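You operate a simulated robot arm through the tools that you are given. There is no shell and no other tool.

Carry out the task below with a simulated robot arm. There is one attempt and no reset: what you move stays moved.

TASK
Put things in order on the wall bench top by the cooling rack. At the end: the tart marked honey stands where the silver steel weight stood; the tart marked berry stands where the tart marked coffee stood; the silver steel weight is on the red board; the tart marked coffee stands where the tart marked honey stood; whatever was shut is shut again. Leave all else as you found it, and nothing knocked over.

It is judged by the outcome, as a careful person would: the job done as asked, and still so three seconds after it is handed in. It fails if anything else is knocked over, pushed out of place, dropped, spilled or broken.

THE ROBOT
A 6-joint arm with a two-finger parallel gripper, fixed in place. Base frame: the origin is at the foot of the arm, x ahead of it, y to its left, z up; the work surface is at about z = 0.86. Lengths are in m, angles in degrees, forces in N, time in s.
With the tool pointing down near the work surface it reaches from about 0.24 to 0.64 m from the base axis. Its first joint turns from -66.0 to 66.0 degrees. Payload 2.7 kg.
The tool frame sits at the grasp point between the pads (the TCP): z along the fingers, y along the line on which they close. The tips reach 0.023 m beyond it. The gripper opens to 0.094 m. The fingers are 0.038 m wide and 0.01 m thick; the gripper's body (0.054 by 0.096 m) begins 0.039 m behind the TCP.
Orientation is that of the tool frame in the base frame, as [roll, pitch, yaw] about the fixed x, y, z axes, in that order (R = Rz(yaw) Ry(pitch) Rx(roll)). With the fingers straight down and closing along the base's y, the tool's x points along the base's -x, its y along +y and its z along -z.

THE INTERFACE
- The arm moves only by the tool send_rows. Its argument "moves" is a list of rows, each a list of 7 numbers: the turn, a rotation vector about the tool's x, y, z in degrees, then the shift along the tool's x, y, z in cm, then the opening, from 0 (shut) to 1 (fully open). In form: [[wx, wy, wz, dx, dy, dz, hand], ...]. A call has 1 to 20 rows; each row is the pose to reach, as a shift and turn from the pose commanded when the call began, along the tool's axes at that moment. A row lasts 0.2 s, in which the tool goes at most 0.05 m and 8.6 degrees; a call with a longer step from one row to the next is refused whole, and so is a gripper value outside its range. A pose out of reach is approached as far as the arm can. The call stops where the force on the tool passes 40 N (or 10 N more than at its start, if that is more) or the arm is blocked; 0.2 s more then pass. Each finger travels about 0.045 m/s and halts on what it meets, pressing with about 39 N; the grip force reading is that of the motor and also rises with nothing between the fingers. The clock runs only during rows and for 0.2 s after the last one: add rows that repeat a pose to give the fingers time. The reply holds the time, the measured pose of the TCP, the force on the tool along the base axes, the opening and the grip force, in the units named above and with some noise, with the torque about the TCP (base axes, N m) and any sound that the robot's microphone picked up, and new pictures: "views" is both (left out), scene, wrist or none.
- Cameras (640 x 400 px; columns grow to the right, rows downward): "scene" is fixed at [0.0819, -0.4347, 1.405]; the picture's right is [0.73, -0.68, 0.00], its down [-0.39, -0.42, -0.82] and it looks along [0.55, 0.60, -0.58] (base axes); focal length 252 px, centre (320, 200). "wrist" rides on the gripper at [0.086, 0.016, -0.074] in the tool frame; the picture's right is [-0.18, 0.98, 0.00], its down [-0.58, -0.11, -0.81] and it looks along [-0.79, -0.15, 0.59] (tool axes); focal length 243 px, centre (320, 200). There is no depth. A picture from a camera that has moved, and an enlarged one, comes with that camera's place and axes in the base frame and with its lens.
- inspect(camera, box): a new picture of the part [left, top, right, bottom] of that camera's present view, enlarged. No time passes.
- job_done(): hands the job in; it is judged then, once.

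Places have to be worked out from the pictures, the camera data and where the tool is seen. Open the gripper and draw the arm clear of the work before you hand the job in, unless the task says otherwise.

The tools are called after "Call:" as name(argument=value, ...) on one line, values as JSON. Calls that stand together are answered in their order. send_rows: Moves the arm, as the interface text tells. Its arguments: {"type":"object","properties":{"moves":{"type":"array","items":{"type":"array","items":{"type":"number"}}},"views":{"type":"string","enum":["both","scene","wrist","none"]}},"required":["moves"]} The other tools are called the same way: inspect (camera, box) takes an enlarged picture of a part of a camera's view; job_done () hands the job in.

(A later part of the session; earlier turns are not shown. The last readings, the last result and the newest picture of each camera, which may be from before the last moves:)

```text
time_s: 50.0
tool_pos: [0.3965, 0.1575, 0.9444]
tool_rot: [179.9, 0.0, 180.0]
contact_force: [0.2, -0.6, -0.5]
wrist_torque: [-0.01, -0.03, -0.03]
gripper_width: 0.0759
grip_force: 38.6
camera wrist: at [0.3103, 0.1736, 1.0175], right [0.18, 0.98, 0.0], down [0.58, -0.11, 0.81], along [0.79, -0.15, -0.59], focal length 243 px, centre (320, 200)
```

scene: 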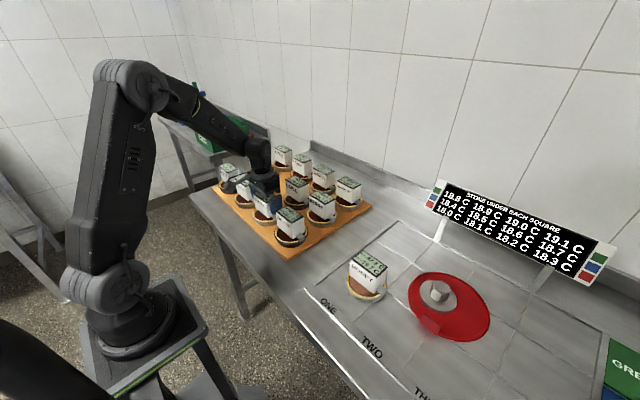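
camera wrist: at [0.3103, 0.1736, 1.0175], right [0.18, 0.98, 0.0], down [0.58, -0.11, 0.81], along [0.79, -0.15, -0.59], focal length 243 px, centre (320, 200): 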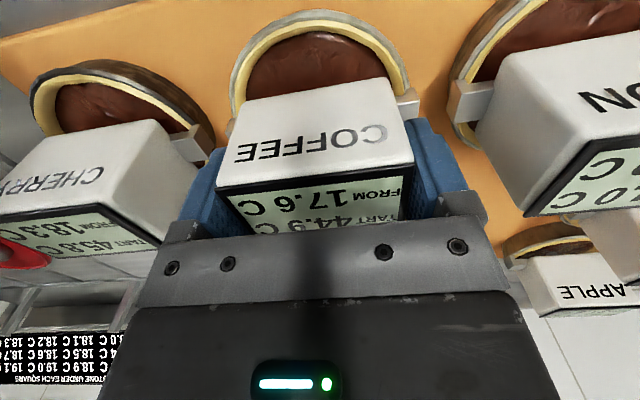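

Held (75.9 mm, 38.6 N). I lift straight up by 13 cm, starting slowly.

Call:
send_rows(moves=[[0, 0, 0, 0, 0, -0.3, 0], [0, 0, 0, 0, 0, -0.8, 0], [0, 0, 0, 0, 0, -1.5, 0], [0, 0, 0, 0, 0, -3, 0], [0, 0, 0, 0, 0, -5.5, 0], [0, 0, 0, 0, 0, -8, 0], [0, 0, 0, 0, 0, -10.5, 0], [0, 0, 0, 0, 0, -12.3, 0], [0, 0, 0, 0, 0, -13, 0], [0, 0, 0, 0, 0, -13, 0]], views="both")

Call:
inspect(camera="scene", box=[200, 120, 330, 220])

```text
time_s: 52.2
tool_pos: [0.3948, 0.1572, 1.0753]
tool_rot: [180.0, 0.0, -179.9]
contact_force: [0.5, 0.8, -2.7]
wrist_torque: [-0.01, -0.04, -0.03]
gripper_width: 0.0758
grip_force: 38.9
camera wrist: at [0.3088, 0.1731, 1.1481], right [0.18, 0.98, 0.0], down [0.58, -0.11, 0.81], along [0.79, -0.15, -0.59], focal length 243 px, centre (320, 200)
```

scene: 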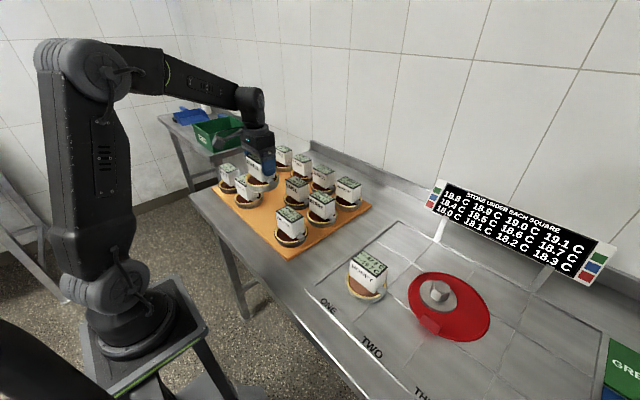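
wrist: 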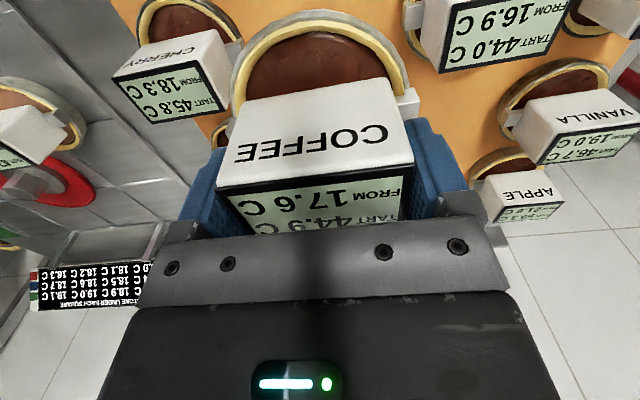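

```text
4.00 times, centred on (265, 170) of scene
camera zoom: at [0.082, -0.4347, 1.405], right [0.73, -0.68, 0.0], down [-0.39, -0.42, -0.82], along [0.55, 0.6, -0.58], focal length 1008 px, centre (540, 320)
```

zoom: 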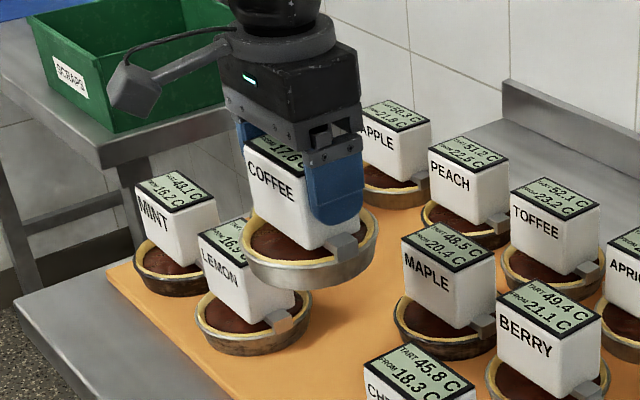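

Coffee is clear above the others. I carry it diagonally at this height to above honey's old place (0.521,0.283).

Call:
send_rows(moves=[[0, 0, 0, -1, 1, 0, 0], [0, 0, 0, -3.2, 3.2, 0, 0], [0, 0, 0, -5.8, 5.8, 0, 0], [0, 0, 0, -8.4, 8.4, 0, 0], [0, 0, 0, -10.8, 10.7, 0, 0], [0, 0, 0, -12.2, 12.1, 0, 0], [0, 0, 0, -12.65, 12.55, 0, 0], [0, 0, 0, -12.65, 12.55, 0, 0], [0, 0, 0, -12.65, 12.55, 0, 0]], views="both")

Call:
inspect(camera="scene", box=[220, 120, 340, 210])

```text
time_s: 54.2
tool_pos: [0.5219, 0.2825, 1.0744]
tool_rot: [-179.9, -0.1, -180.0]
contact_force: [0.2, 1.3, -2.3]
wrist_torque: [-0.05, 0.0, 0.0]
gripper_width: 0.0756
grip_force: 38.8
camera wrist: at [0.4355, 0.299, 1.1469], right [0.18, 0.98, 0.0], down [0.58, -0.11, 0.81], along [0.79, -0.15, -0.59], focal length 243 px, centre (320, 200)
```

scene: 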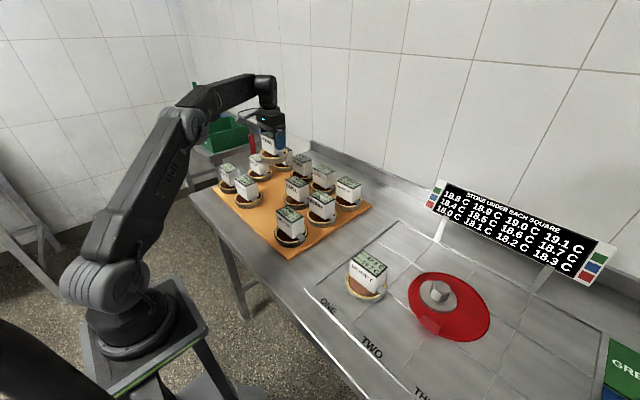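
wrist: 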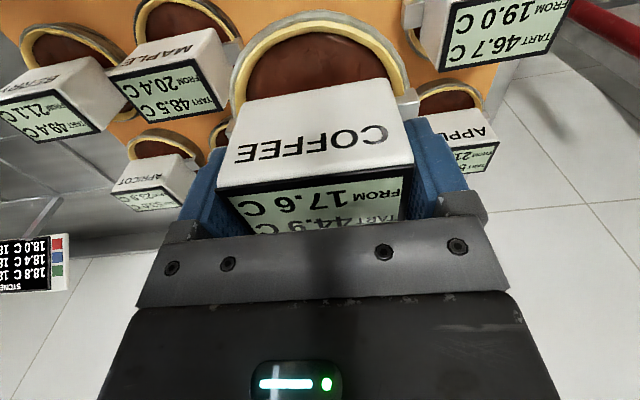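

```text
4.44 times, centred on (280, 165) of scene
camera zoom: at [0.082, -0.4347, 1.405], right [0.73, -0.68, 0.0], down [-0.39, -0.42, -0.82], along [0.55, 0.6, -0.58], focal length 1120 px, centre (498, 356)
```

zoom: 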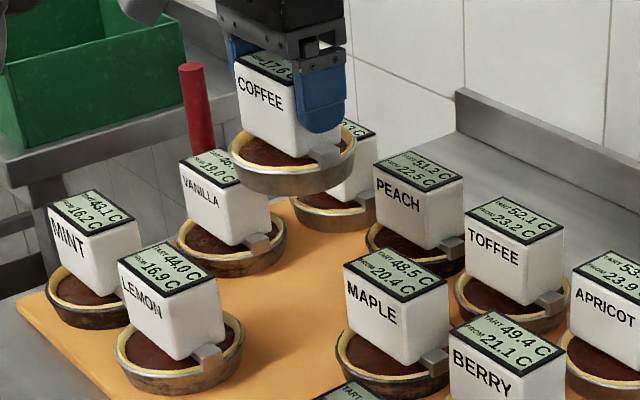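

It's over the empty spot to within a millimetre. I lower to TCP z≈0.952.

Call:
send_rows(moves=[[0, 0, 0, 0, 0, 2, 0], [0, 0, 0, 0, 0, 4.5, 0], [0, 0, 0, 0, 0, 7, 0], [0, 0, 0, 0, 0, 9, 0], [0, 0, 0, 0, 0, 10.5, 0], [0, 0, 0, 0, 0, 11.5, 0], [0, 0, 0, 0, 0, 12.1, 0], [0, 0, 0, 0, 0, 12.1, 0]], views="both")

Call:
inspect(camera="scene", box=[230, 130, 330, 200])

```text
time_s: 56.0
tool_pos: [0.5218, 0.2839, 0.9536]
tool_rot: [180.0, 0.1, -180.0]
contact_force: [-0.8, -0.2, -1.9]
wrist_torque: [-0.01, 0.01, 0.01]
gripper_width: 0.0756
grip_force: 39.2
camera wrist: at [0.4354, 0.2995, 1.0265], right [0.18, 0.98, 0.0], down [0.58, -0.11, 0.81], along [0.79, -0.15, -0.59], focal length 243 px, centre (320, 200)
```

scene: 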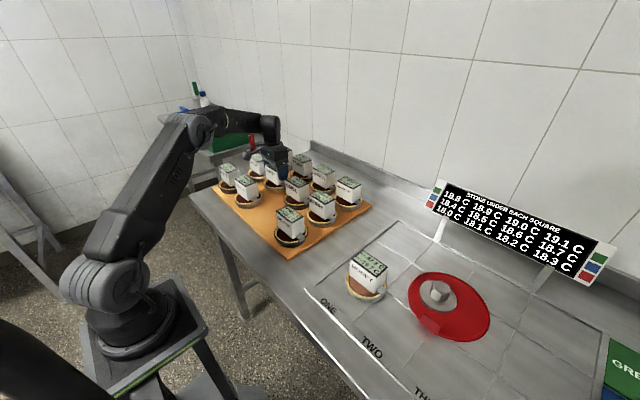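
wrist: 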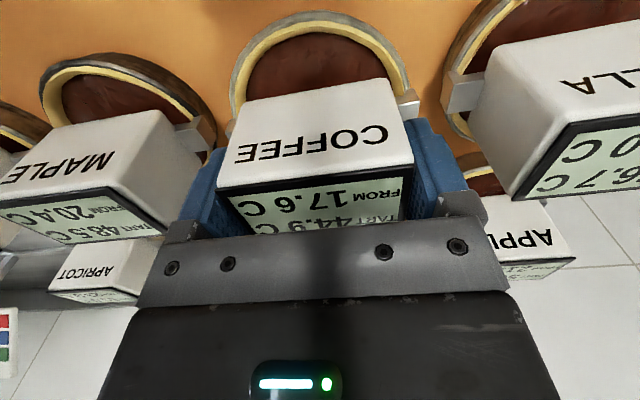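

```text
5.71 times, centred on (280, 165) of scene
camera zoom: at [0.082, -0.4347, 1.405], right [0.73, -0.68, 0.0], down [-0.39, -0.42, -0.82], along [0.55, 0.6, -0.58], focal length 1440 px, centre (549, 400)
```

zoom: 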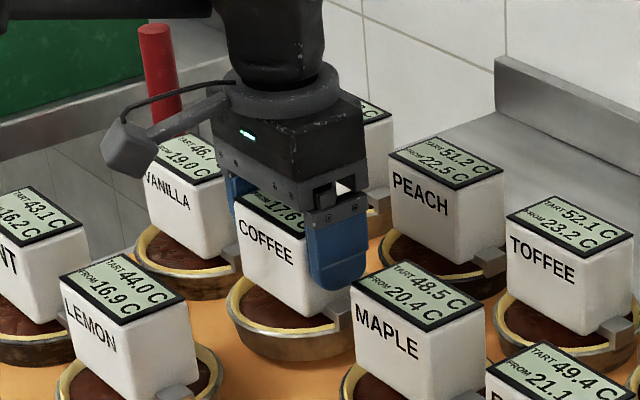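

About 9 mm above contact. I lower 6 mm, then 1 mm at a time.

Call:
send_rows(moves=[[0, 0, 0, 0, -0.05, 0.3, 0], [0, 0, 0, 0, -0.05, 0.6, 0], [0, 0, 0, 0, -0.05, 0.6, 0]], views="none")

Call:
send_rows(moves=[[0, 0, 0, 0, 0, 0.1, 0], [0, 0, 0, 0, 0, 0.1, 0]], views="none")

Call:
send_rows(moves=[[0, 0, 0, 0, 0, 0.1, 0], [0, 0, 0, 0, 0, 0.1, 0]], views="none")

```text
time_s: 56.8
tool_pos: [0.5229, 0.2821, 0.9476]
tool_rot: [179.9, 0.0, 180.0]
contact_force: [0.8, -0.2, -2.4]
wrist_torque: [0.0, -0.03, 0.0]
gripper_width: 0.0753
grip_force: 38.9
```

```text
time_s: 57.4
tool_pos: [0.5218, 0.2821, 0.9477]
tool_rot: [180.0, 0.0, 180.0]
contact_force: [-0.4, -0.4, -2.5]
wrist_torque: [-0.03, -0.02, -0.03]
gripper_width: 0.0758
grip_force: 39.0
```

```text
time_s: 58.0
tool_pos: [0.5214, 0.2831, 0.946]
tool_rot: [-180.0, 0.0, 180.0]
contact_force: [-0.3, -0.2, -0.6]
wrist_torque: [0.01, 0.01, 0.03]
gripper_width: 0.0757
grip_force: 38.8
```

The load is easing at z≈0.946; another half-millimetre steps to confirm contact.

Call:
send_rows(moves=[[0, 0, 0, 0, 0, 0.05, 0], [0, 0, 0, 0, 0, 0.05, 0]], views="none")

Call:
send_rows(moves=[[0, 0, 0, 0, 0, 0.05, 0], [0, 0, 0, 0, 0, 0.05, 0]], views="wrist")

```text
time_s: 58.6
tool_pos: [0.5202, 0.2828, 0.9455]
tool_rot: [-180.0, 0.0, 180.0]
contact_force: [0.1, 0.3, -2.2]
wrist_torque: [-0.05, -0.04, 0.02]
gripper_width: 0.0757
grip_force: 39.0
```

```text
time_s: 59.2
tool_pos: [0.5213, 0.2842, 0.9443]
tool_rot: [-180.0, 0.0, 180.0]
contact_force: [0.2, 0.4, -0.8]
wrist_torque: [0.0, 0.0, -0.03]
gripper_width: 0.076
grip_force: 38.8
camera wrist: at [0.4355, 0.2986, 1.0175], right [0.18, 0.98, 0.0], down [0.58, -0.11, 0.81], along [0.79, -0.15, -0.59], focal length 243 px, centre (320, 200)
```

wrist: 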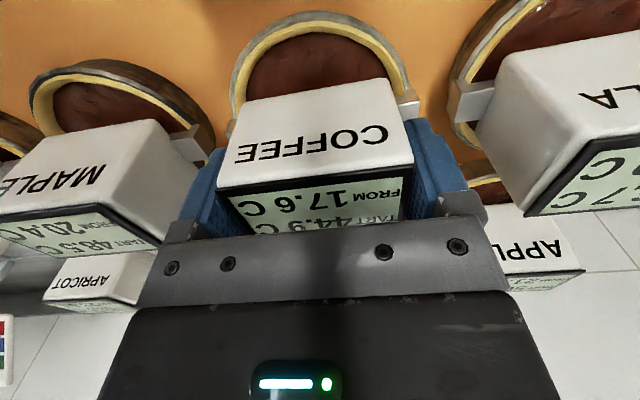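

The height now equals the pick-up height, at (0.5215,0.2826). One more half millimetre to make sure it is seated.

Call:
send_rows(moves=[[0, 0, 0, 0, 0, 0.05, 0], [0, 0, 0, 0, 0, 0.05, 0]], views="none")

```text
time_s: 59.8
tool_pos: [0.5215, 0.2827, 0.9444]
tool_rot: [-180.0, 0.0, 179.9]
contact_force: [0.6, -1.7, 1.3]
wrist_torque: [-0.04, 0.09, 0.02]
gripper_width: 0.0759
grip_force: 39.1
```

Contact now (load zero or slightly pressing). I open the gripper slowly.

Call:
send_rows(moves=[[0, 0, 0, 0, 0, 0, 0.82], [0, 0, 0, 0, 0, 0, 0.88], [0, 0, 0, 0, 0, 0, 0.95], [0, 0, 0, 0, 0, 0, 1], [0, 0, 0, 0, 0, 0, 1]], views="both")

Call:
inspect(camera="scene", box=[230, 130, 330, 200])

Call:
inspect(camera="wrist", box=[140, 0, 520, 240])

```text
time_s: 61.0
tool_pos: [0.5218, 0.2836, 0.945]
tool_rot: [180.0, -0.1, 180.0]
contact_force: [-0.2, -0.3, 0.4]
wrist_torque: [-0.01, -0.03, -0.01]
gripper_width: 0.0938
grip_force: 0.0
camera wrist: at [0.4355, 0.2988, 1.0172], right [0.18, 0.98, 0.0], down [0.58, -0.11, 0.81], along [0.79, -0.15, -0.59], focal length 243 px, centre (320, 200)
```

scene: 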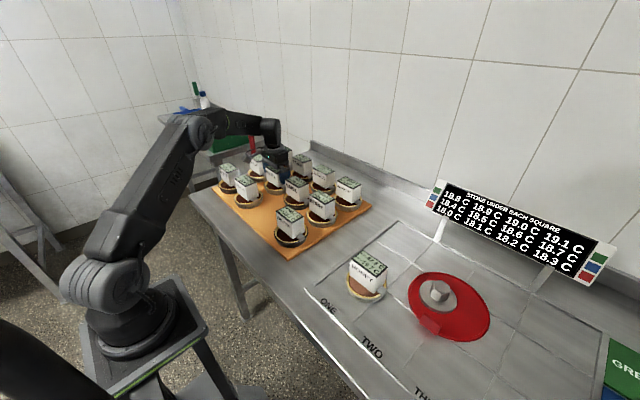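
wrist: 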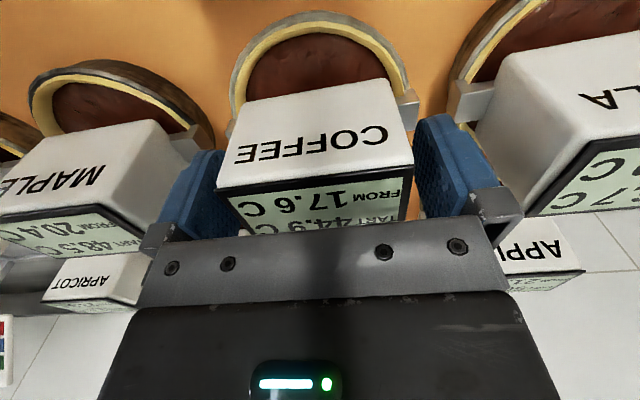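

```text
5.71 times, centred on (280, 165) of scene
camera zoom: at [0.0819, -0.4347, 1.405], right [0.73, -0.68, 0.0], down [-0.39, -0.42, -0.82], along [0.55, 0.6, -0.58], focal length 1440 px, centre (549, 400)
```

zoom: 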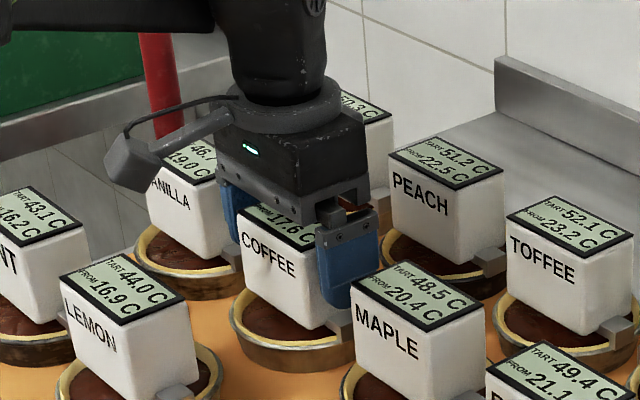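

```text
1.67 times, centred on (330, 120) of wrist
camera zoom: at [0.4355, 0.2988, 1.0172], right [0.18, 0.98, 0.0], down [0.58, -0.11, 0.81], along [0.79, -0.15, -0.59], focal length 404 px, centre (303, 333)
```

zoom: 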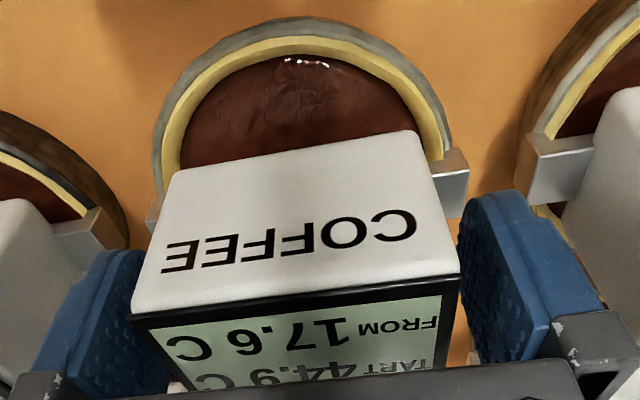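

Coffee is standing in honey's old place, upright and with its neighbours untouched. I raise straight up.

Call:
send_rows(moves=[[0, 0, 0, 0, 0, -1, 1], [0, 0, 0, 0, 0, -3, 1], [0, 0, 0, 0, 0, -6, 1], [0, 0, 0, 0, 0, -9.5, 1], [0, 0, 0, 0, 0, -12.5, 1], [0, 0, 0, 0, 0, -13.5, 1], [0, 0, 0, 0, 0, -13.5, 1]], views="both")

Call:
inspect(camera="wrist", box=[200, 0, 440, 150])

Call:
inspect(camera="scene", box=[200, 130, 380, 250])

```text
time_s: 62.6
tool_pos: [0.5231, 0.2819, 1.0795]
tool_rot: [180.0, 0.0, 180.0]
contact_force: [0.5, -0.5, -1.1]
wrist_torque: [0.02, 0.02, -0.01]
gripper_width: 0.094
grip_force: 0.1
camera wrist: at [0.4368, 0.2986, 1.1528], right [0.18, 0.98, 0.0], down [0.58, -0.11, 0.81], along [0.79, -0.15, -0.59], focal length 243 px, centre (320, 200)
```

scene: 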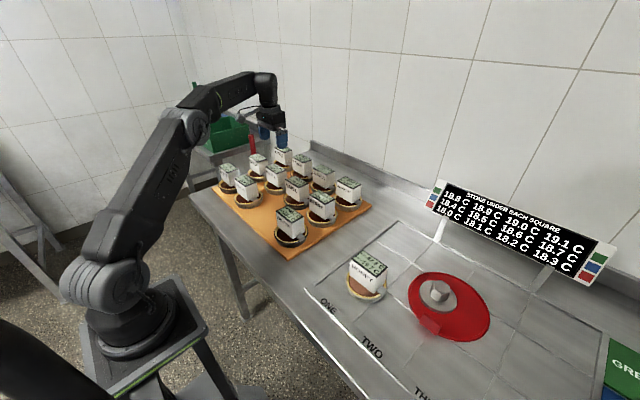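
wrist: 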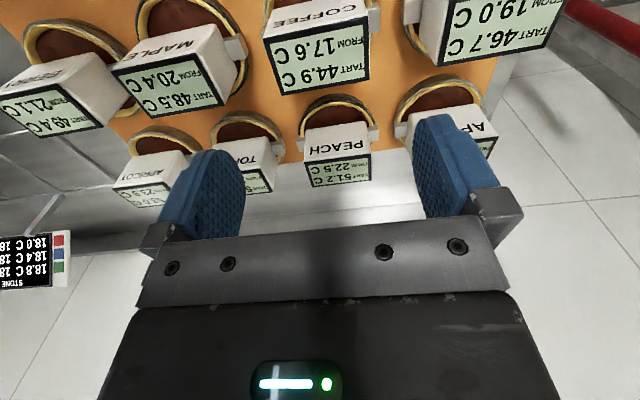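

```text
2.67 times, centred on (320, 75) of wrist
camera zoom: at [0.4368, 0.2986, 1.1528], right [0.18, 0.98, 0.0], down [0.58, -0.11, 0.81], along [0.79, -0.15, -0.59], focal length 647 px, centre (320, 533)
```

zoom: 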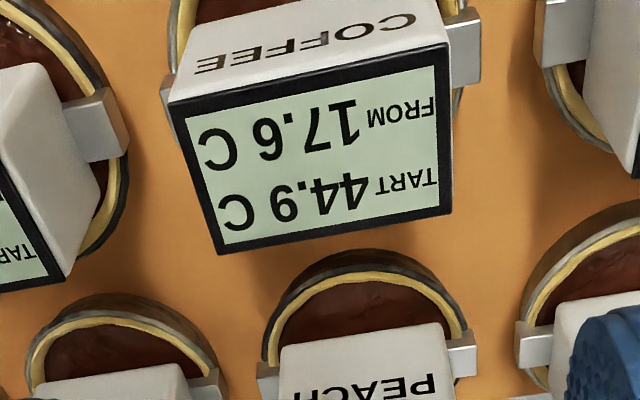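

```text
3.33 times, centred on (290, 190) of scene
camera zoom: at [0.0819, -0.4347, 1.405], right [0.73, -0.68, 0.0], down [-0.39, -0.42, -0.82], along [0.55, 0.6, -0.58], focal length 840 px, centre (420, 233)
```

zoom: 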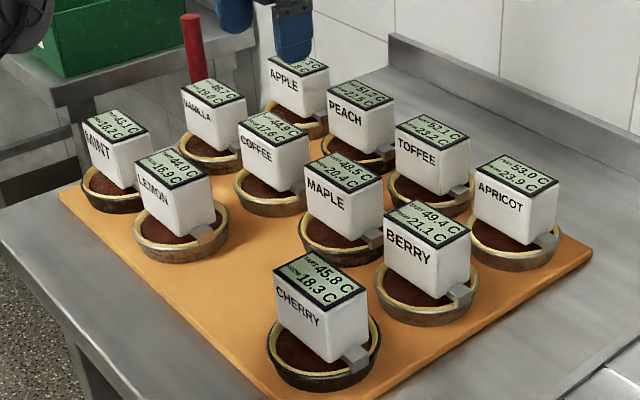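

Coffee measures at (0.5196,0.2827), i.e. exactly honey's former place. Now to above the berry tart at (0.519,0.0315).

Call:
send_rows(moves=[[0, 0, 0, 0.1, -4, 0, 1], [0, 0, 0, 0.1, -8.3, 0, 1], [0, 0, 0, 0.2, -12.5, 0, 1], [0, 0, 0, 0.3, -16.8, 0, 1], [0, 0, 0, 0.3, -21, 0, 1], [0, 0, 0, 0.4, -25.1, 0, 1], [0, 0, 0, 0.4, -25.1, 0, 1], [0, 0, 0, 0.4, -25.1, 0, 1]], views="both")

Call:
inspect(camera="wrist", box=[200, 0, 440, 150])

```text
time_s: 64.4
tool_pos: [0.5214, 0.032, 1.0784]
tool_rot: [-180.0, 0.1, 179.9]
contact_force: [-0.1, -0.7, 0.4]
wrist_torque: [0.02, 0.0, -0.01]
gripper_width: 0.0942
grip_force: 0.1
camera wrist: at [0.434, 0.0484, 1.1505], right [0.18, 0.98, 0.0], down [0.58, -0.11, 0.81], along [0.79, -0.15, -0.59], focal length 243 px, centre (320, 200)
```

scene: 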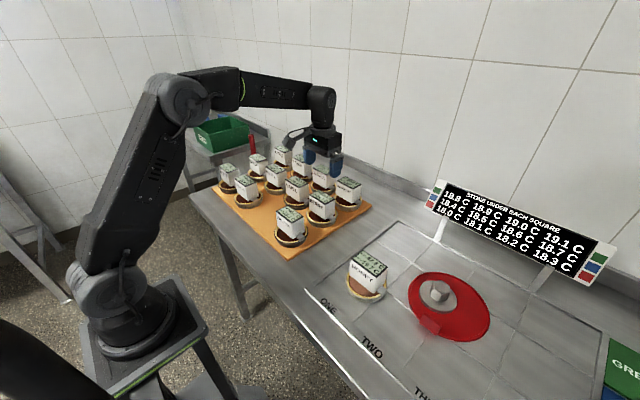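
wrist: 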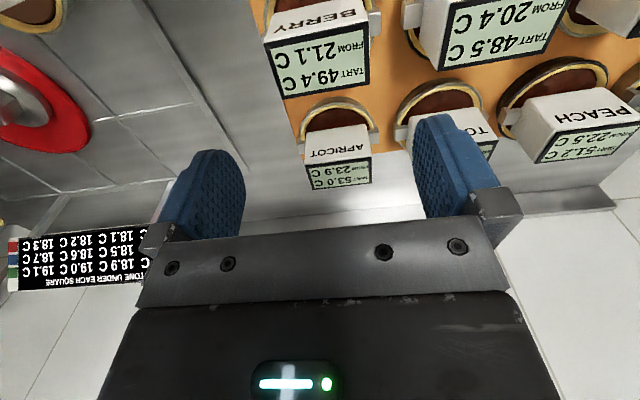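

```text
2.67 times, centred on (320, 75) of wrist
camera zoom: at [0.434, 0.0484, 1.1505], right [0.18, 0.98, 0.0], down [0.58, -0.11, 0.81], along [0.79, -0.15, -0.59], focal length 647 px, centre (320, 533)
```

zoom: 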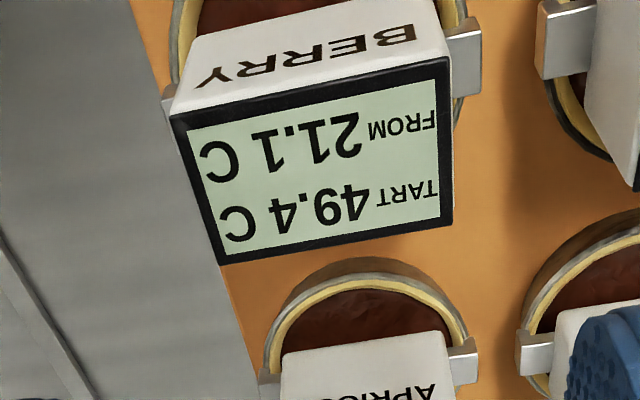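

Berry's box centre measures (0.5192,0.0323); the tool is right over it. I descend to TCP z≈0.943.

Call:
send_rows(moves=[[0, 0, 0, 0.1, 0, 3, 1], [0, 0, 0, 0.1, 0, 6, 1], [0, 0, 0, 0.1, 0, 8.3, 1], [0, 0, 0, 0.1, 0, 8.5, 1], [0, 0, 0, 0.1, 0, 9.5, 1], [0, 0, 0, 0.1, 0, 10.8, 1], [0, 0, 0, 0.1, 0, 12, 1], [0, 0, 0, 0.1, 0, 13, 1], [0, 0, 0, 0.1, 0, 13.45, 1], [0, 0, 0, 0.1, 0, 13.45, 1]], views="both")

Call:
inspect(camera="scene", box=[270, 150, 380, 230])

Call:
inspect(camera="wrist", box=[140, 0, 520, 240])

```text
time_s: 66.6
tool_pos: [0.5161, 0.032, 0.9443]
tool_rot: [180.0, 0.0, 180.0]
contact_force: [-0.8, -0.6, 0.6]
wrist_torque: [-0.01, 0.01, -0.03]
gripper_width: 0.0938
grip_force: 0.0
camera wrist: at [0.4306, 0.0479, 1.0175], right [0.18, 0.98, 0.0], down [0.58, -0.11, 0.81], along [0.79, -0.15, -0.59], focal length 243 px, centre (320, 200)
```

scene: 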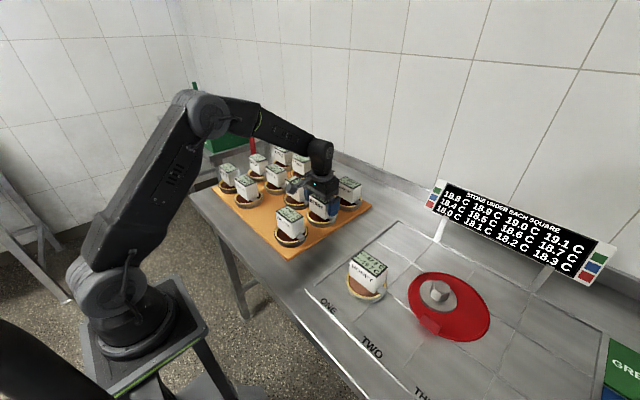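
wrist: 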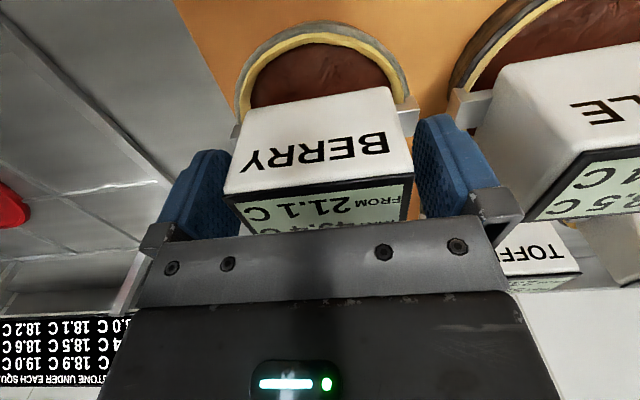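

```text
5.00 times, centred on (325, 190) of scene
camera zoom: at [0.0819, -0.4347, 1.405], right [0.73, -0.68, 0.0], down [-0.39, -0.42, -0.82], along [0.55, 0.6, -0.58], focal length 1260 px, centre (295, 250)
```

zoom: 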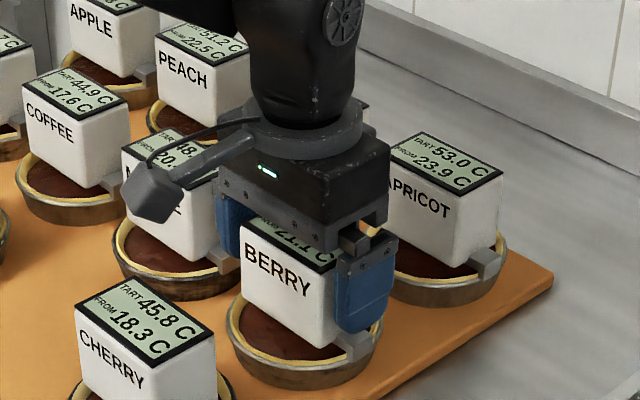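

```text
1.67 times, centred on (330, 120) of wrist
camera zoom: at [0.4306, 0.0479, 1.0175], right [0.18, 0.98, 0.0], down [0.58, -0.11, 0.81], along [0.79, -0.15, -0.59], focal length 404 px, centre (303, 333)
```

zoom: 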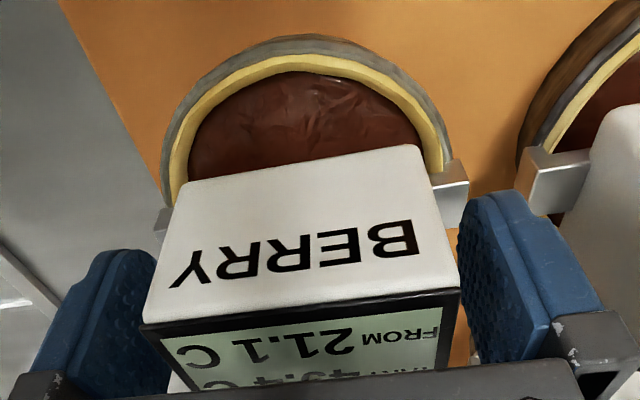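

Fingers straddle the berry box cleanly (tool at x≈0.5166, box +2.6 mm ahead of it). I close the gripper.

Call:
send_rows(moves=[[0, 0, 0, 0, 0, 0, 0.8], [0, 0, 0, 0, 0, 0, 0.6], [0, 0, 0, 0, 0, 0, 0.4], [0, 0, 0, 0, 0, 0, 0.2], [0, 0, 0, 0, 0, 0, 0], [0, 0, 0, 0, 0, 0, 0]], views="wrist")

```text
time_s: 68.0
tool_pos: [0.5168, 0.0316, 0.9438]
tool_rot: [180.0, 0.0, 179.9]
contact_force: [0.3, -0.1, -0.1]
wrist_torque: [0.01, -0.04, -0.02]
gripper_width: 0.0757
grip_force: 38.9
camera wrist: at [0.4306, 0.0479, 1.0176], right [0.18, 0.98, 0.0], down [0.58, -0.11, 0.81], along [0.79, -0.15, -0.59], focal length 243 px, centre (320, 200)
```

wrist: 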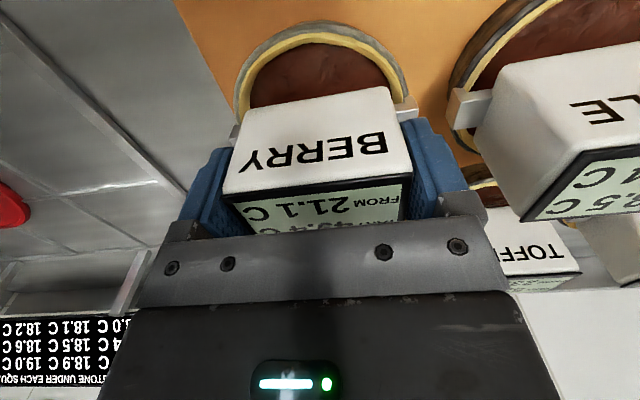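

Held (75.7 mm, 38.9 N). I lift straight up by 13 cm, slowly at first.

Call:
send_rows(moves=[[0, 0, 0, 0, 0, -0.3, 0], [0, 0, 0, 0, 0, -0.8, 0], [0, 0, 0, 0, 0, -1.5, 0], [0, 0, 0, 0, 0, -3, 0], [0, 0, 0, 0, 0, -5.5, 0], [0, 0, 0, 0, 0, -8, 0], [0, 0, 0, 0, 0, -10.5, 0], [0, 0, 0, 0, 0, -12.3, 0], [0, 0, 0, 0, 0, -13, 0], [0, 0, 0, 0, 0, -13, 0]], views="both")

```text
time_s: 70.2
tool_pos: [0.5162, 0.0307, 1.0736]
tool_rot: [179.9, -0.1, -180.0]
contact_force: [-0.1, 0.5, -2.3]
wrist_torque: [0.03, 0.04, 0.02]
gripper_width: 0.0757
grip_force: 39.3
camera wrist: at [0.43, 0.0468, 1.1477], right [0.18, 0.98, 0.0], down [0.58, -0.11, 0.81], along [0.79, -0.15, -0.59], focal length 243 px, centre (320, 200)
```

scene: 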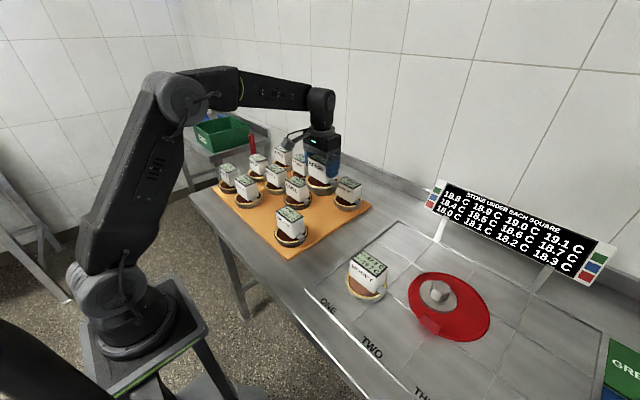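
wrist: 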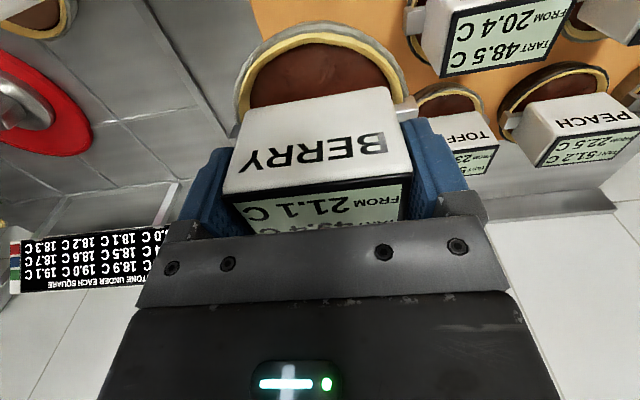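

Berry is up and level. I carry it diagonally at this height to above coffee's old place (tool to (0.392,0.157)).

Call:
send_rows(moves=[[0, 0, 0, 1, 1, 0, 0], [0, 0, 0, 3.2, 3.2, 0, 0], [0, 0, 0, 5.8, 5.8, 0, 0], [0, 0, 0, 8.4, 8.4, 0, 0], [0, 0, 0, 10.7, 10.8, 0, 0], [0, 0, 0, 12.0, 12.1, 0, 0], [0, 0, 0, 12.42, 12.6, 0, 0], [0, 0, 0, 12.42, 12.6, 0, 0], [0, 0, 0, 12.42, 12.6, 0, 0]], views="both")

Call:
inspect(camera="scene", box=[200, 120, 330, 220])

```text
time_s: 72.2
tool_pos: [0.3924, 0.1588, 1.0747]
tool_rot: [179.9, -0.1, -179.9]
contact_force: [0.3, 0.5, -1.7]
wrist_torque: [0.01, 0.01, -0.01]
gripper_width: 0.0755
grip_force: 39.3
camera wrist: at [0.3063, 0.1736, 1.1481], right [0.18, 0.98, 0.0], down [0.58, -0.11, 0.81], along [0.79, -0.15, -0.59], focal length 243 px, centre (320, 200)
```

scene: 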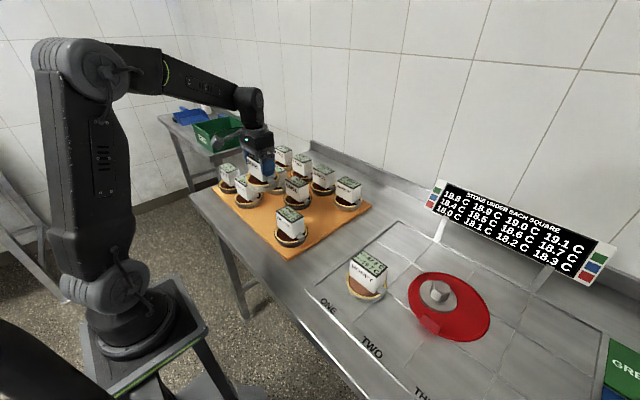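
wrist: 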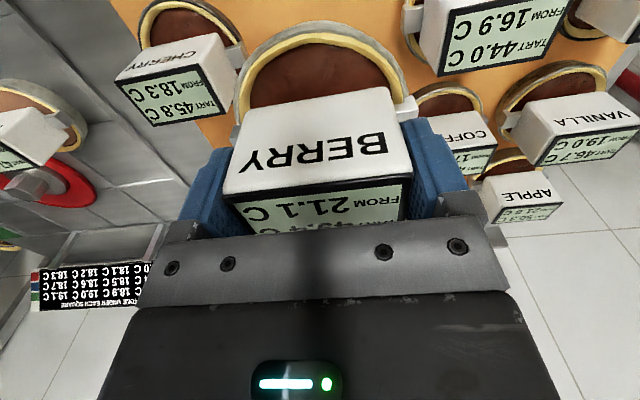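

```text
4.00 times, centred on (265, 170) of scene
camera zoom: at [0.082, -0.4347, 1.405], right [0.73, -0.68, 0.0], down [-0.39, -0.42, -0.82], along [0.55, 0.6, -0.58], focal length 1008 px, centre (540, 320)
```

zoom: 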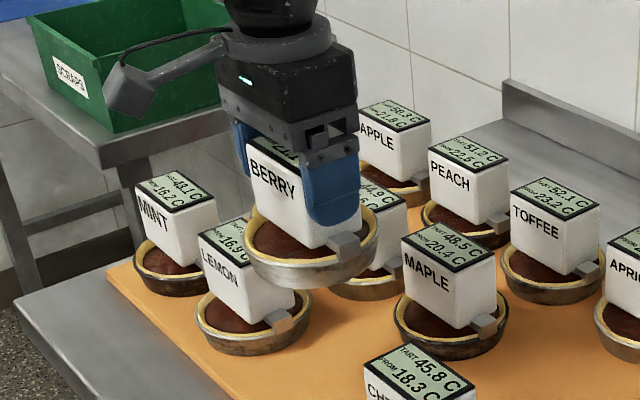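

Over the spot within 1 mm. I lower to TCP z≈0.953.

Call:
send_rows(moves=[[0, 0, 0, 0.05, -0.05, 2, 0], [0, 0, 0, 0.05, -0.05, 4.5, 0], [0, 0, 0, 0.05, -0.05, 7, 0], [0, 0, 0, 0.05, -0.05, 9, 0], [0, 0, 0, 0.05, -0.05, 10.5, 0], [0, 0, 0, 0.05, -0.05, 11.5, 0], [0, 0, 0, 0.05, -0.05, 12.1, 0], [0, 0, 0, 0.05, -0.05, 12.1, 0]], views="both")

Call:
inspect(camera="scene", box=[210, 150, 310, 220])

```text
time_s: 74.0
tool_pos: [0.3926, 0.1575, 0.954]
tool_rot: [-180.0, 0.0, -180.0]
contact_force: [-0.3, -0.3, -1.5]
wrist_torque: [-0.02, -0.03, 0.03]
gripper_width: 0.0757
grip_force: 39.5
camera wrist: at [0.3053, 0.1735, 1.0265], right [0.18, 0.98, 0.0], down [0.58, -0.11, 0.81], along [0.79, -0.15, -0.59], focal length 243 px, centre (320, 200)
```

scene: 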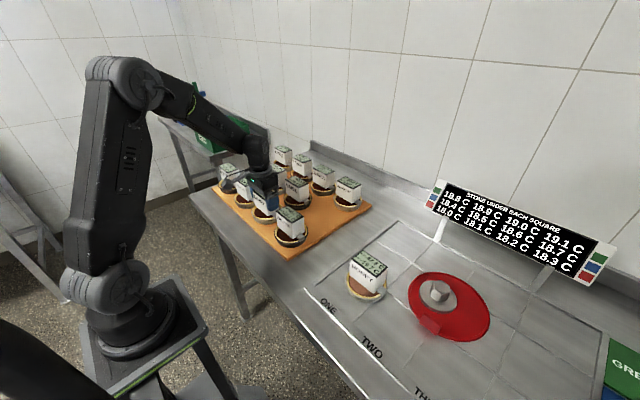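
wrist: 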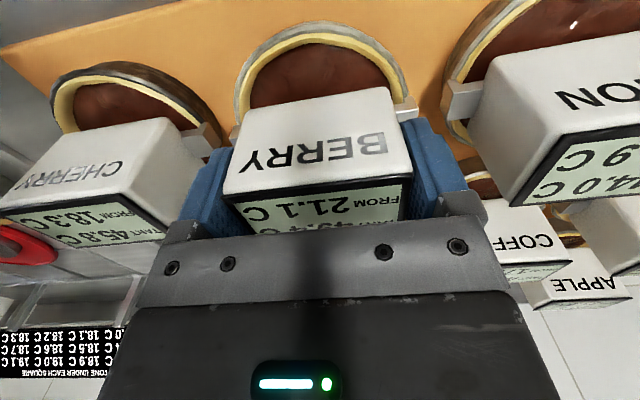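

```text
5.71 times, centred on (260, 185) of scene
camera zoom: at [0.082, -0.4347, 1.405], right [0.73, -0.68, 0.0], down [-0.39, -0.42, -0.82], along [0.55, 0.6, -0.58], focal length 1440 px, centre (663, 286)
```

zoom: 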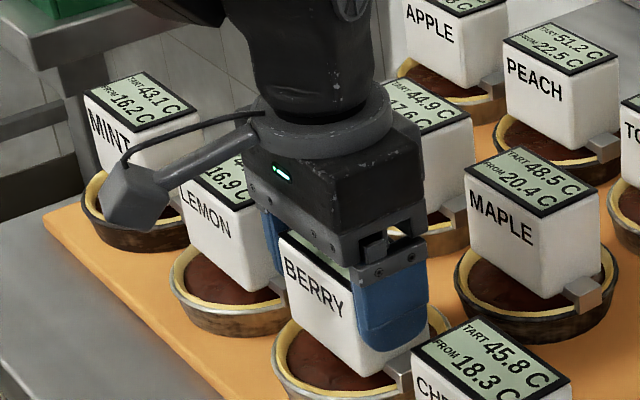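

About 9 mm to go. I lower 6 mm, then 1 mm steps.

Call:
send_rows(moves=[[0, 0, 0, 0, -0.03, 0.3, 0], [0, 0, 0, 0, -0.03, 0.6, 0], [0, 0, 0, 0, -0.03, 0.6, 0]], views="none")

Call:
send_rows(moves=[[0, 0, 0, 0, 0, 0.1, 0], [0, 0, 0, 0, 0, 0.1, 0]], views="none")

Call:
send_rows(moves=[[0, 0, 0, 0, 0, 0.1, 0], [0, 0, 0, 0, 0, 0.1, 0]], views="wrist")

```text
time_s: 74.8
tool_pos: [0.3909, 0.1561, 0.9473]
tool_rot: [-179.9, 0.0, 180.0]
contact_force: [-0.6, 0.4, -2.0]
wrist_torque: [-0.01, 0.03, -0.02]
gripper_width: 0.0758
grip_force: 38.6
```

```text
time_s: 75.4
tool_pos: [0.3924, 0.1569, 0.947]
tool_rot: [-180.0, 0.1, 180.0]
contact_force: [0.0, 1.0, -1.8]
wrist_torque: [-0.01, 0.02, 0.02]
gripper_width: 0.0757
grip_force: 39.5
```

```text
time_s: 76.0
tool_pos: [0.392, 0.1568, 0.9464]
tool_rot: [179.9, 0.0, 180.0]
contact_force: [0.1, -0.6, -1.5]
wrist_torque: [-0.02, 0.04, 0.0]
gripper_width: 0.0757
grip_force: 39.2
camera wrist: at [0.3056, 0.1726, 1.0192], right [0.18, 0.98, 0.0], down [0.58, -0.11, 0.81], along [0.79, -0.15, -0.59], focal length 243 px, centre (320, 200)
```

wrist: 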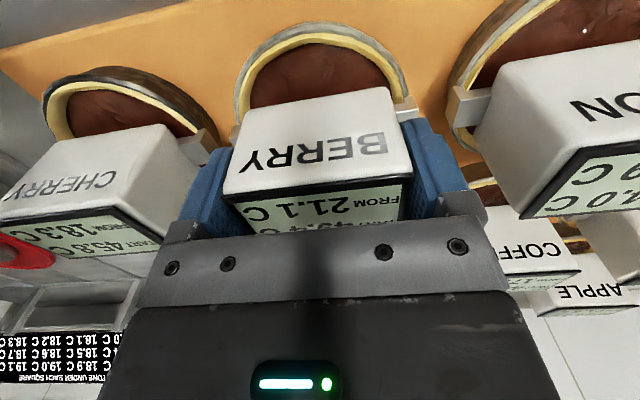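

Camera height shows about 1.7 mm left; tool at (0.392,0.157). I continue down in 1 mm then half-millimetre steps.

Call:
send_rows(moves=[[0, 0, 0, 0, 0, 0.1, 0], [0, 0, 0, 0, 0, 0.1, 0]], views="none")

Call:
send_rows(moves=[[0, 0, 0, 0, 0, 0.05, 0], [0, 0, 0, 0, 0, 0.05, 0]], views="none")

Call:
send_rows(moves=[[0, 0, 0, 0, 0, 0.05, 0], [0, 0, 0, 0, 0, 0.05, 0]], views="wrist")

```text
time_s: 76.6
tool_pos: [0.3903, 0.1566, 0.9455]
tool_rot: [-179.9, 0.0, 179.9]
contact_force: [0.4, -0.1, -1.1]
wrist_torque: [-0.01, 0.02, -0.02]
gripper_width: 0.0758
grip_force: 39.5
```

```text
time_s: 77.2
tool_pos: [0.3913, 0.1577, 0.9431]
tool_rot: [-179.9, 0.0, -180.0]
contact_force: [-1.2, -0.3, -0.2]
wrist_torque: [-0.05, 0.0, -0.03]
gripper_width: 0.0755
grip_force: 38.9
```

```text
time_s: 77.8
tool_pos: [0.3923, 0.1572, 0.9439]
tool_rot: [180.0, -0.2, 180.0]
contact_force: [-2.0, -2.5, 4.5]
wrist_torque: [-0.09, 0.3, 0.0]
gripper_width: 0.0755
grip_force: 39.0
camera wrist: at [0.3057, 0.173, 1.0176], right [0.18, 0.98, 0.0], down [0.58, -0.11, 0.81], along [0.79, -0.15, -0.59], focal length 243 px, centre (320, 200)
```

wrist: 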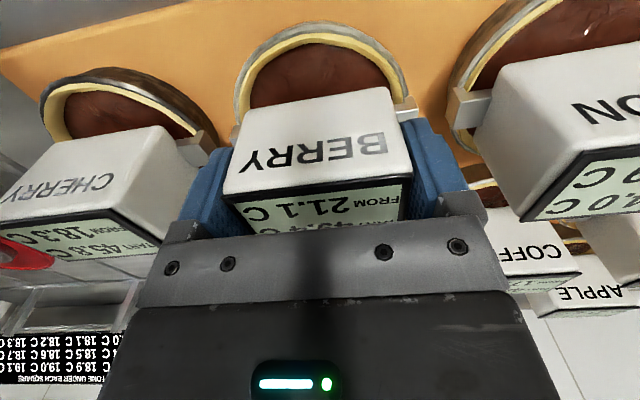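

Contact (+4.5 N) at the pick-up height, tool at (0.3917,0.157). I ease up 0.5 mm and open the gripper slowly.

Call:
send_rows(moves=[[0, 0, 0, 0, 0, -0.05, 0], [0, 0, 0, 0, 0, -0.05, 0.82], [0, 0, 0, 0, 0, -0.05, 0.88], [0, 0, 0, 0, 0, -0.05, 0.95], [0, 0, 0, 0, 0, -0.05, 1], [0, 0, 0, 0, 0, -0.05, 1]], views="both")

Call:
inspect(camera="scene", box=[210, 150, 310, 220])

Call:
inspect(camera="wrist", box=[140, 0, 520, 240])

```text
time_s: 79.2
tool_pos: [0.3924, 0.1571, 0.945]
tool_rot: [180.0, 0.0, -180.0]
contact_force: [-0.1, -0.7, 0.2]
wrist_torque: [-0.01, 0.0, -0.03]
gripper_width: 0.0942
grip_force: 0.0
camera wrist: at [0.3058, 0.1729, 1.0177], right [0.18, 0.98, 0.0], down [0.58, -0.11, 0.81], along [0.79, -0.15, -0.59], focal length 243 px, centre (320, 200)
```

scene: 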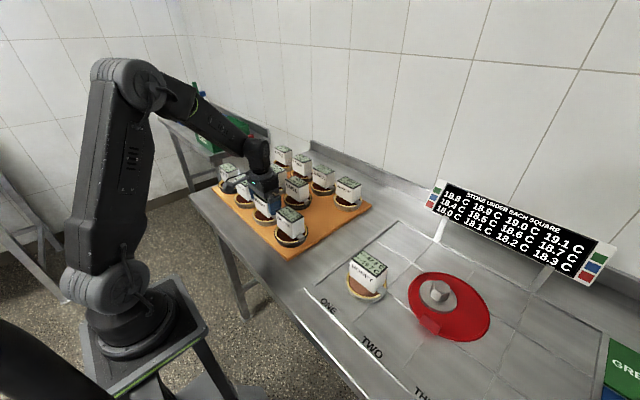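
wrist: 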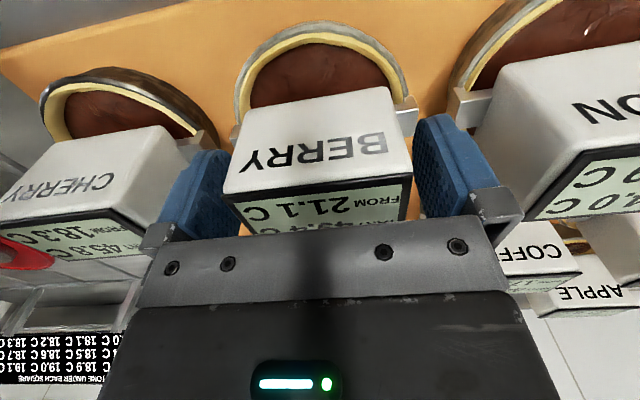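

```text
5.71 times, centred on (260, 185) of scene
camera zoom: at [0.0819, -0.4347, 1.405], right [0.73, -0.68, 0.0], down [-0.39, -0.42, -0.82], along [0.55, 0.6, -0.58], focal length 1440 px, centre (663, 286)
```

zoom: 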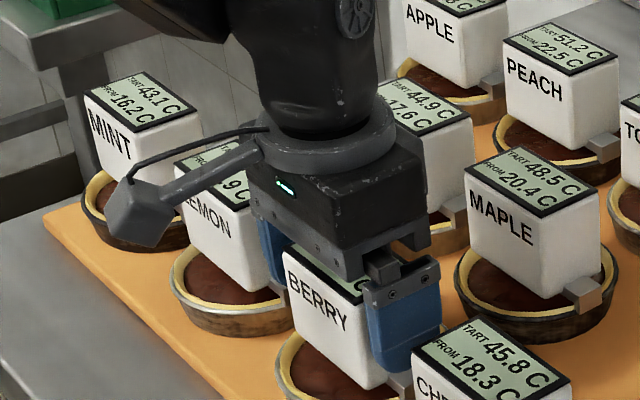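

```text
1.67 times, centred on (330, 120) of wrist
camera zoom: at [0.3058, 0.1729, 1.0177], right [0.18, 0.98, 0.0], down [0.58, -0.11, 0.81], along [0.79, -0.15, -0.59], focal length 404 px, centre (303, 333)
```

zoom: 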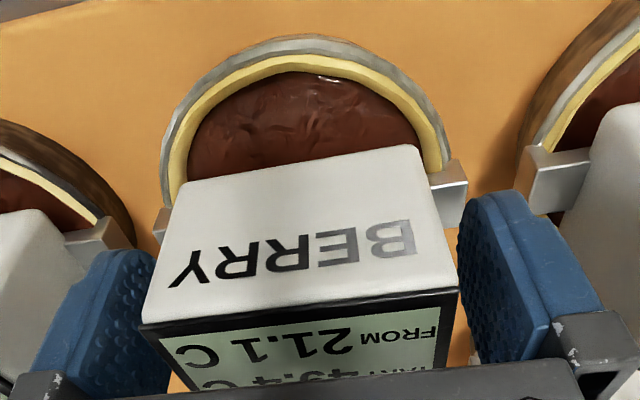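

Berry is released and stands upright between cherry and lemon. I raise straight up and check.

Call:
send_rows(moves=[[0, 0, 0, 0, 0, -1, 1], [0, 0, 0, 0, 0, -3, 1], [0, 0, 0, 0, 0, -6, 1], [0, 0, 0, 0, 0, -9.5, 1], [0, 0, 0, 0, 0, -13, 1], [0, 0, 0, 0, 0, -16, 1], [0, 0, 0, 0, 0, -18, 1], [0, 0, 0, 0, 0, -18, 1]], views="both")

Call:
inspect(camera="wrist", box=[200, 0, 440, 150])

Call:
inspect(camera="scene", box=[200, 130, 380, 250])

Call:
inspect(camera="scene", box=[320, 230, 520, 355])

```text
time_s: 81.0
tool_pos: [0.3909, 0.1558, 1.1255]
tool_rot: [-180.0, 0.0, -180.0]
contact_force: [0.9, -0.4, 0.5]
wrist_torque: [0.0, 0.04, 0.0]
gripper_width: 0.0939
grip_force: 0.0
camera wrist: at [0.3047, 0.1722, 1.1985], right [0.18, 0.98, 0.0], down [0.58, -0.11, 0.81], along [0.79, -0.15, -0.59], focal length 243 px, centre (320, 200)
```

scene: 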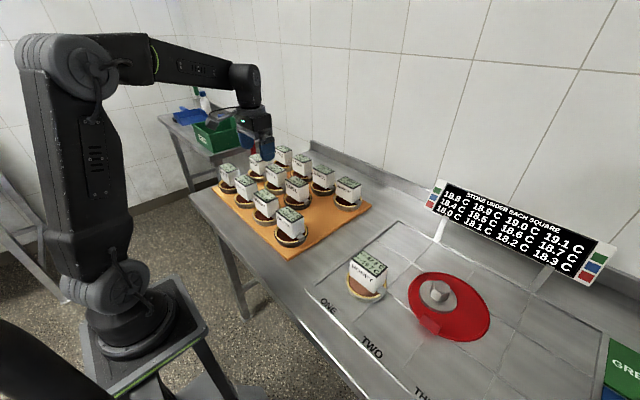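
wrist: 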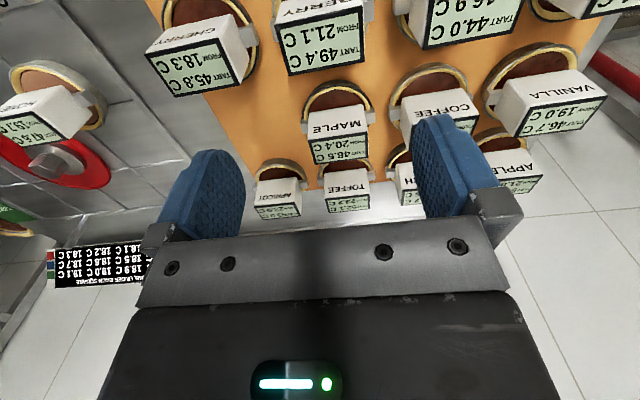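

```text
2.67 times, centred on (320, 75) of wrist
camera zoom: at [0.3047, 0.1722, 1.1985], right [0.18, 0.98, 0.0], down [0.58, -0.11, 0.81], along [0.79, -0.15, -0.59], focal length 647 px, centre (320, 533)
```

zoom: 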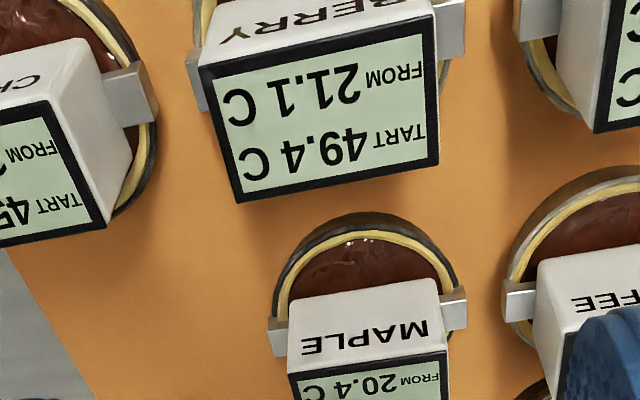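

```text
3.33 times, centred on (290, 190) of scene
camera zoom: at [0.0819, -0.4347, 1.405], right [0.73, -0.68, 0.0], down [-0.39, -0.42, -0.82], along [0.55, 0.6, -0.58], focal length 840 px, centre (420, 233)
```

zoom: 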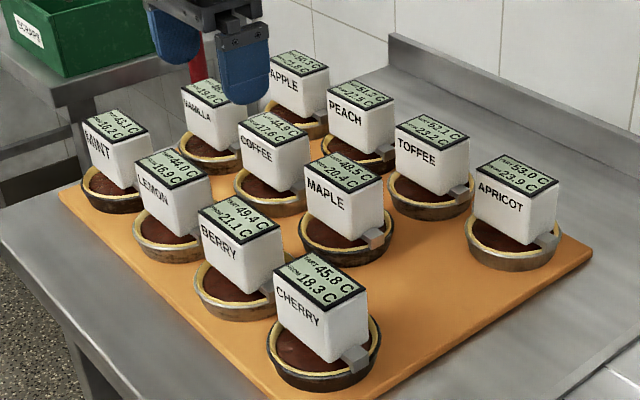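

```text
3.20 times, centred on (420, 292) of scene
camera zoom: at [0.0819, -0.4347, 1.405], right [0.73, -0.68, 0.0], down [-0.39, -0.42, -0.82], along [0.55, 0.6, -0.58], focal length 807 px, centre (0, -96)
```

zoom: 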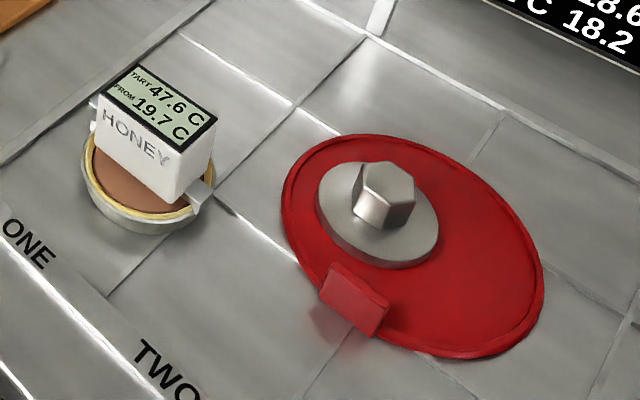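

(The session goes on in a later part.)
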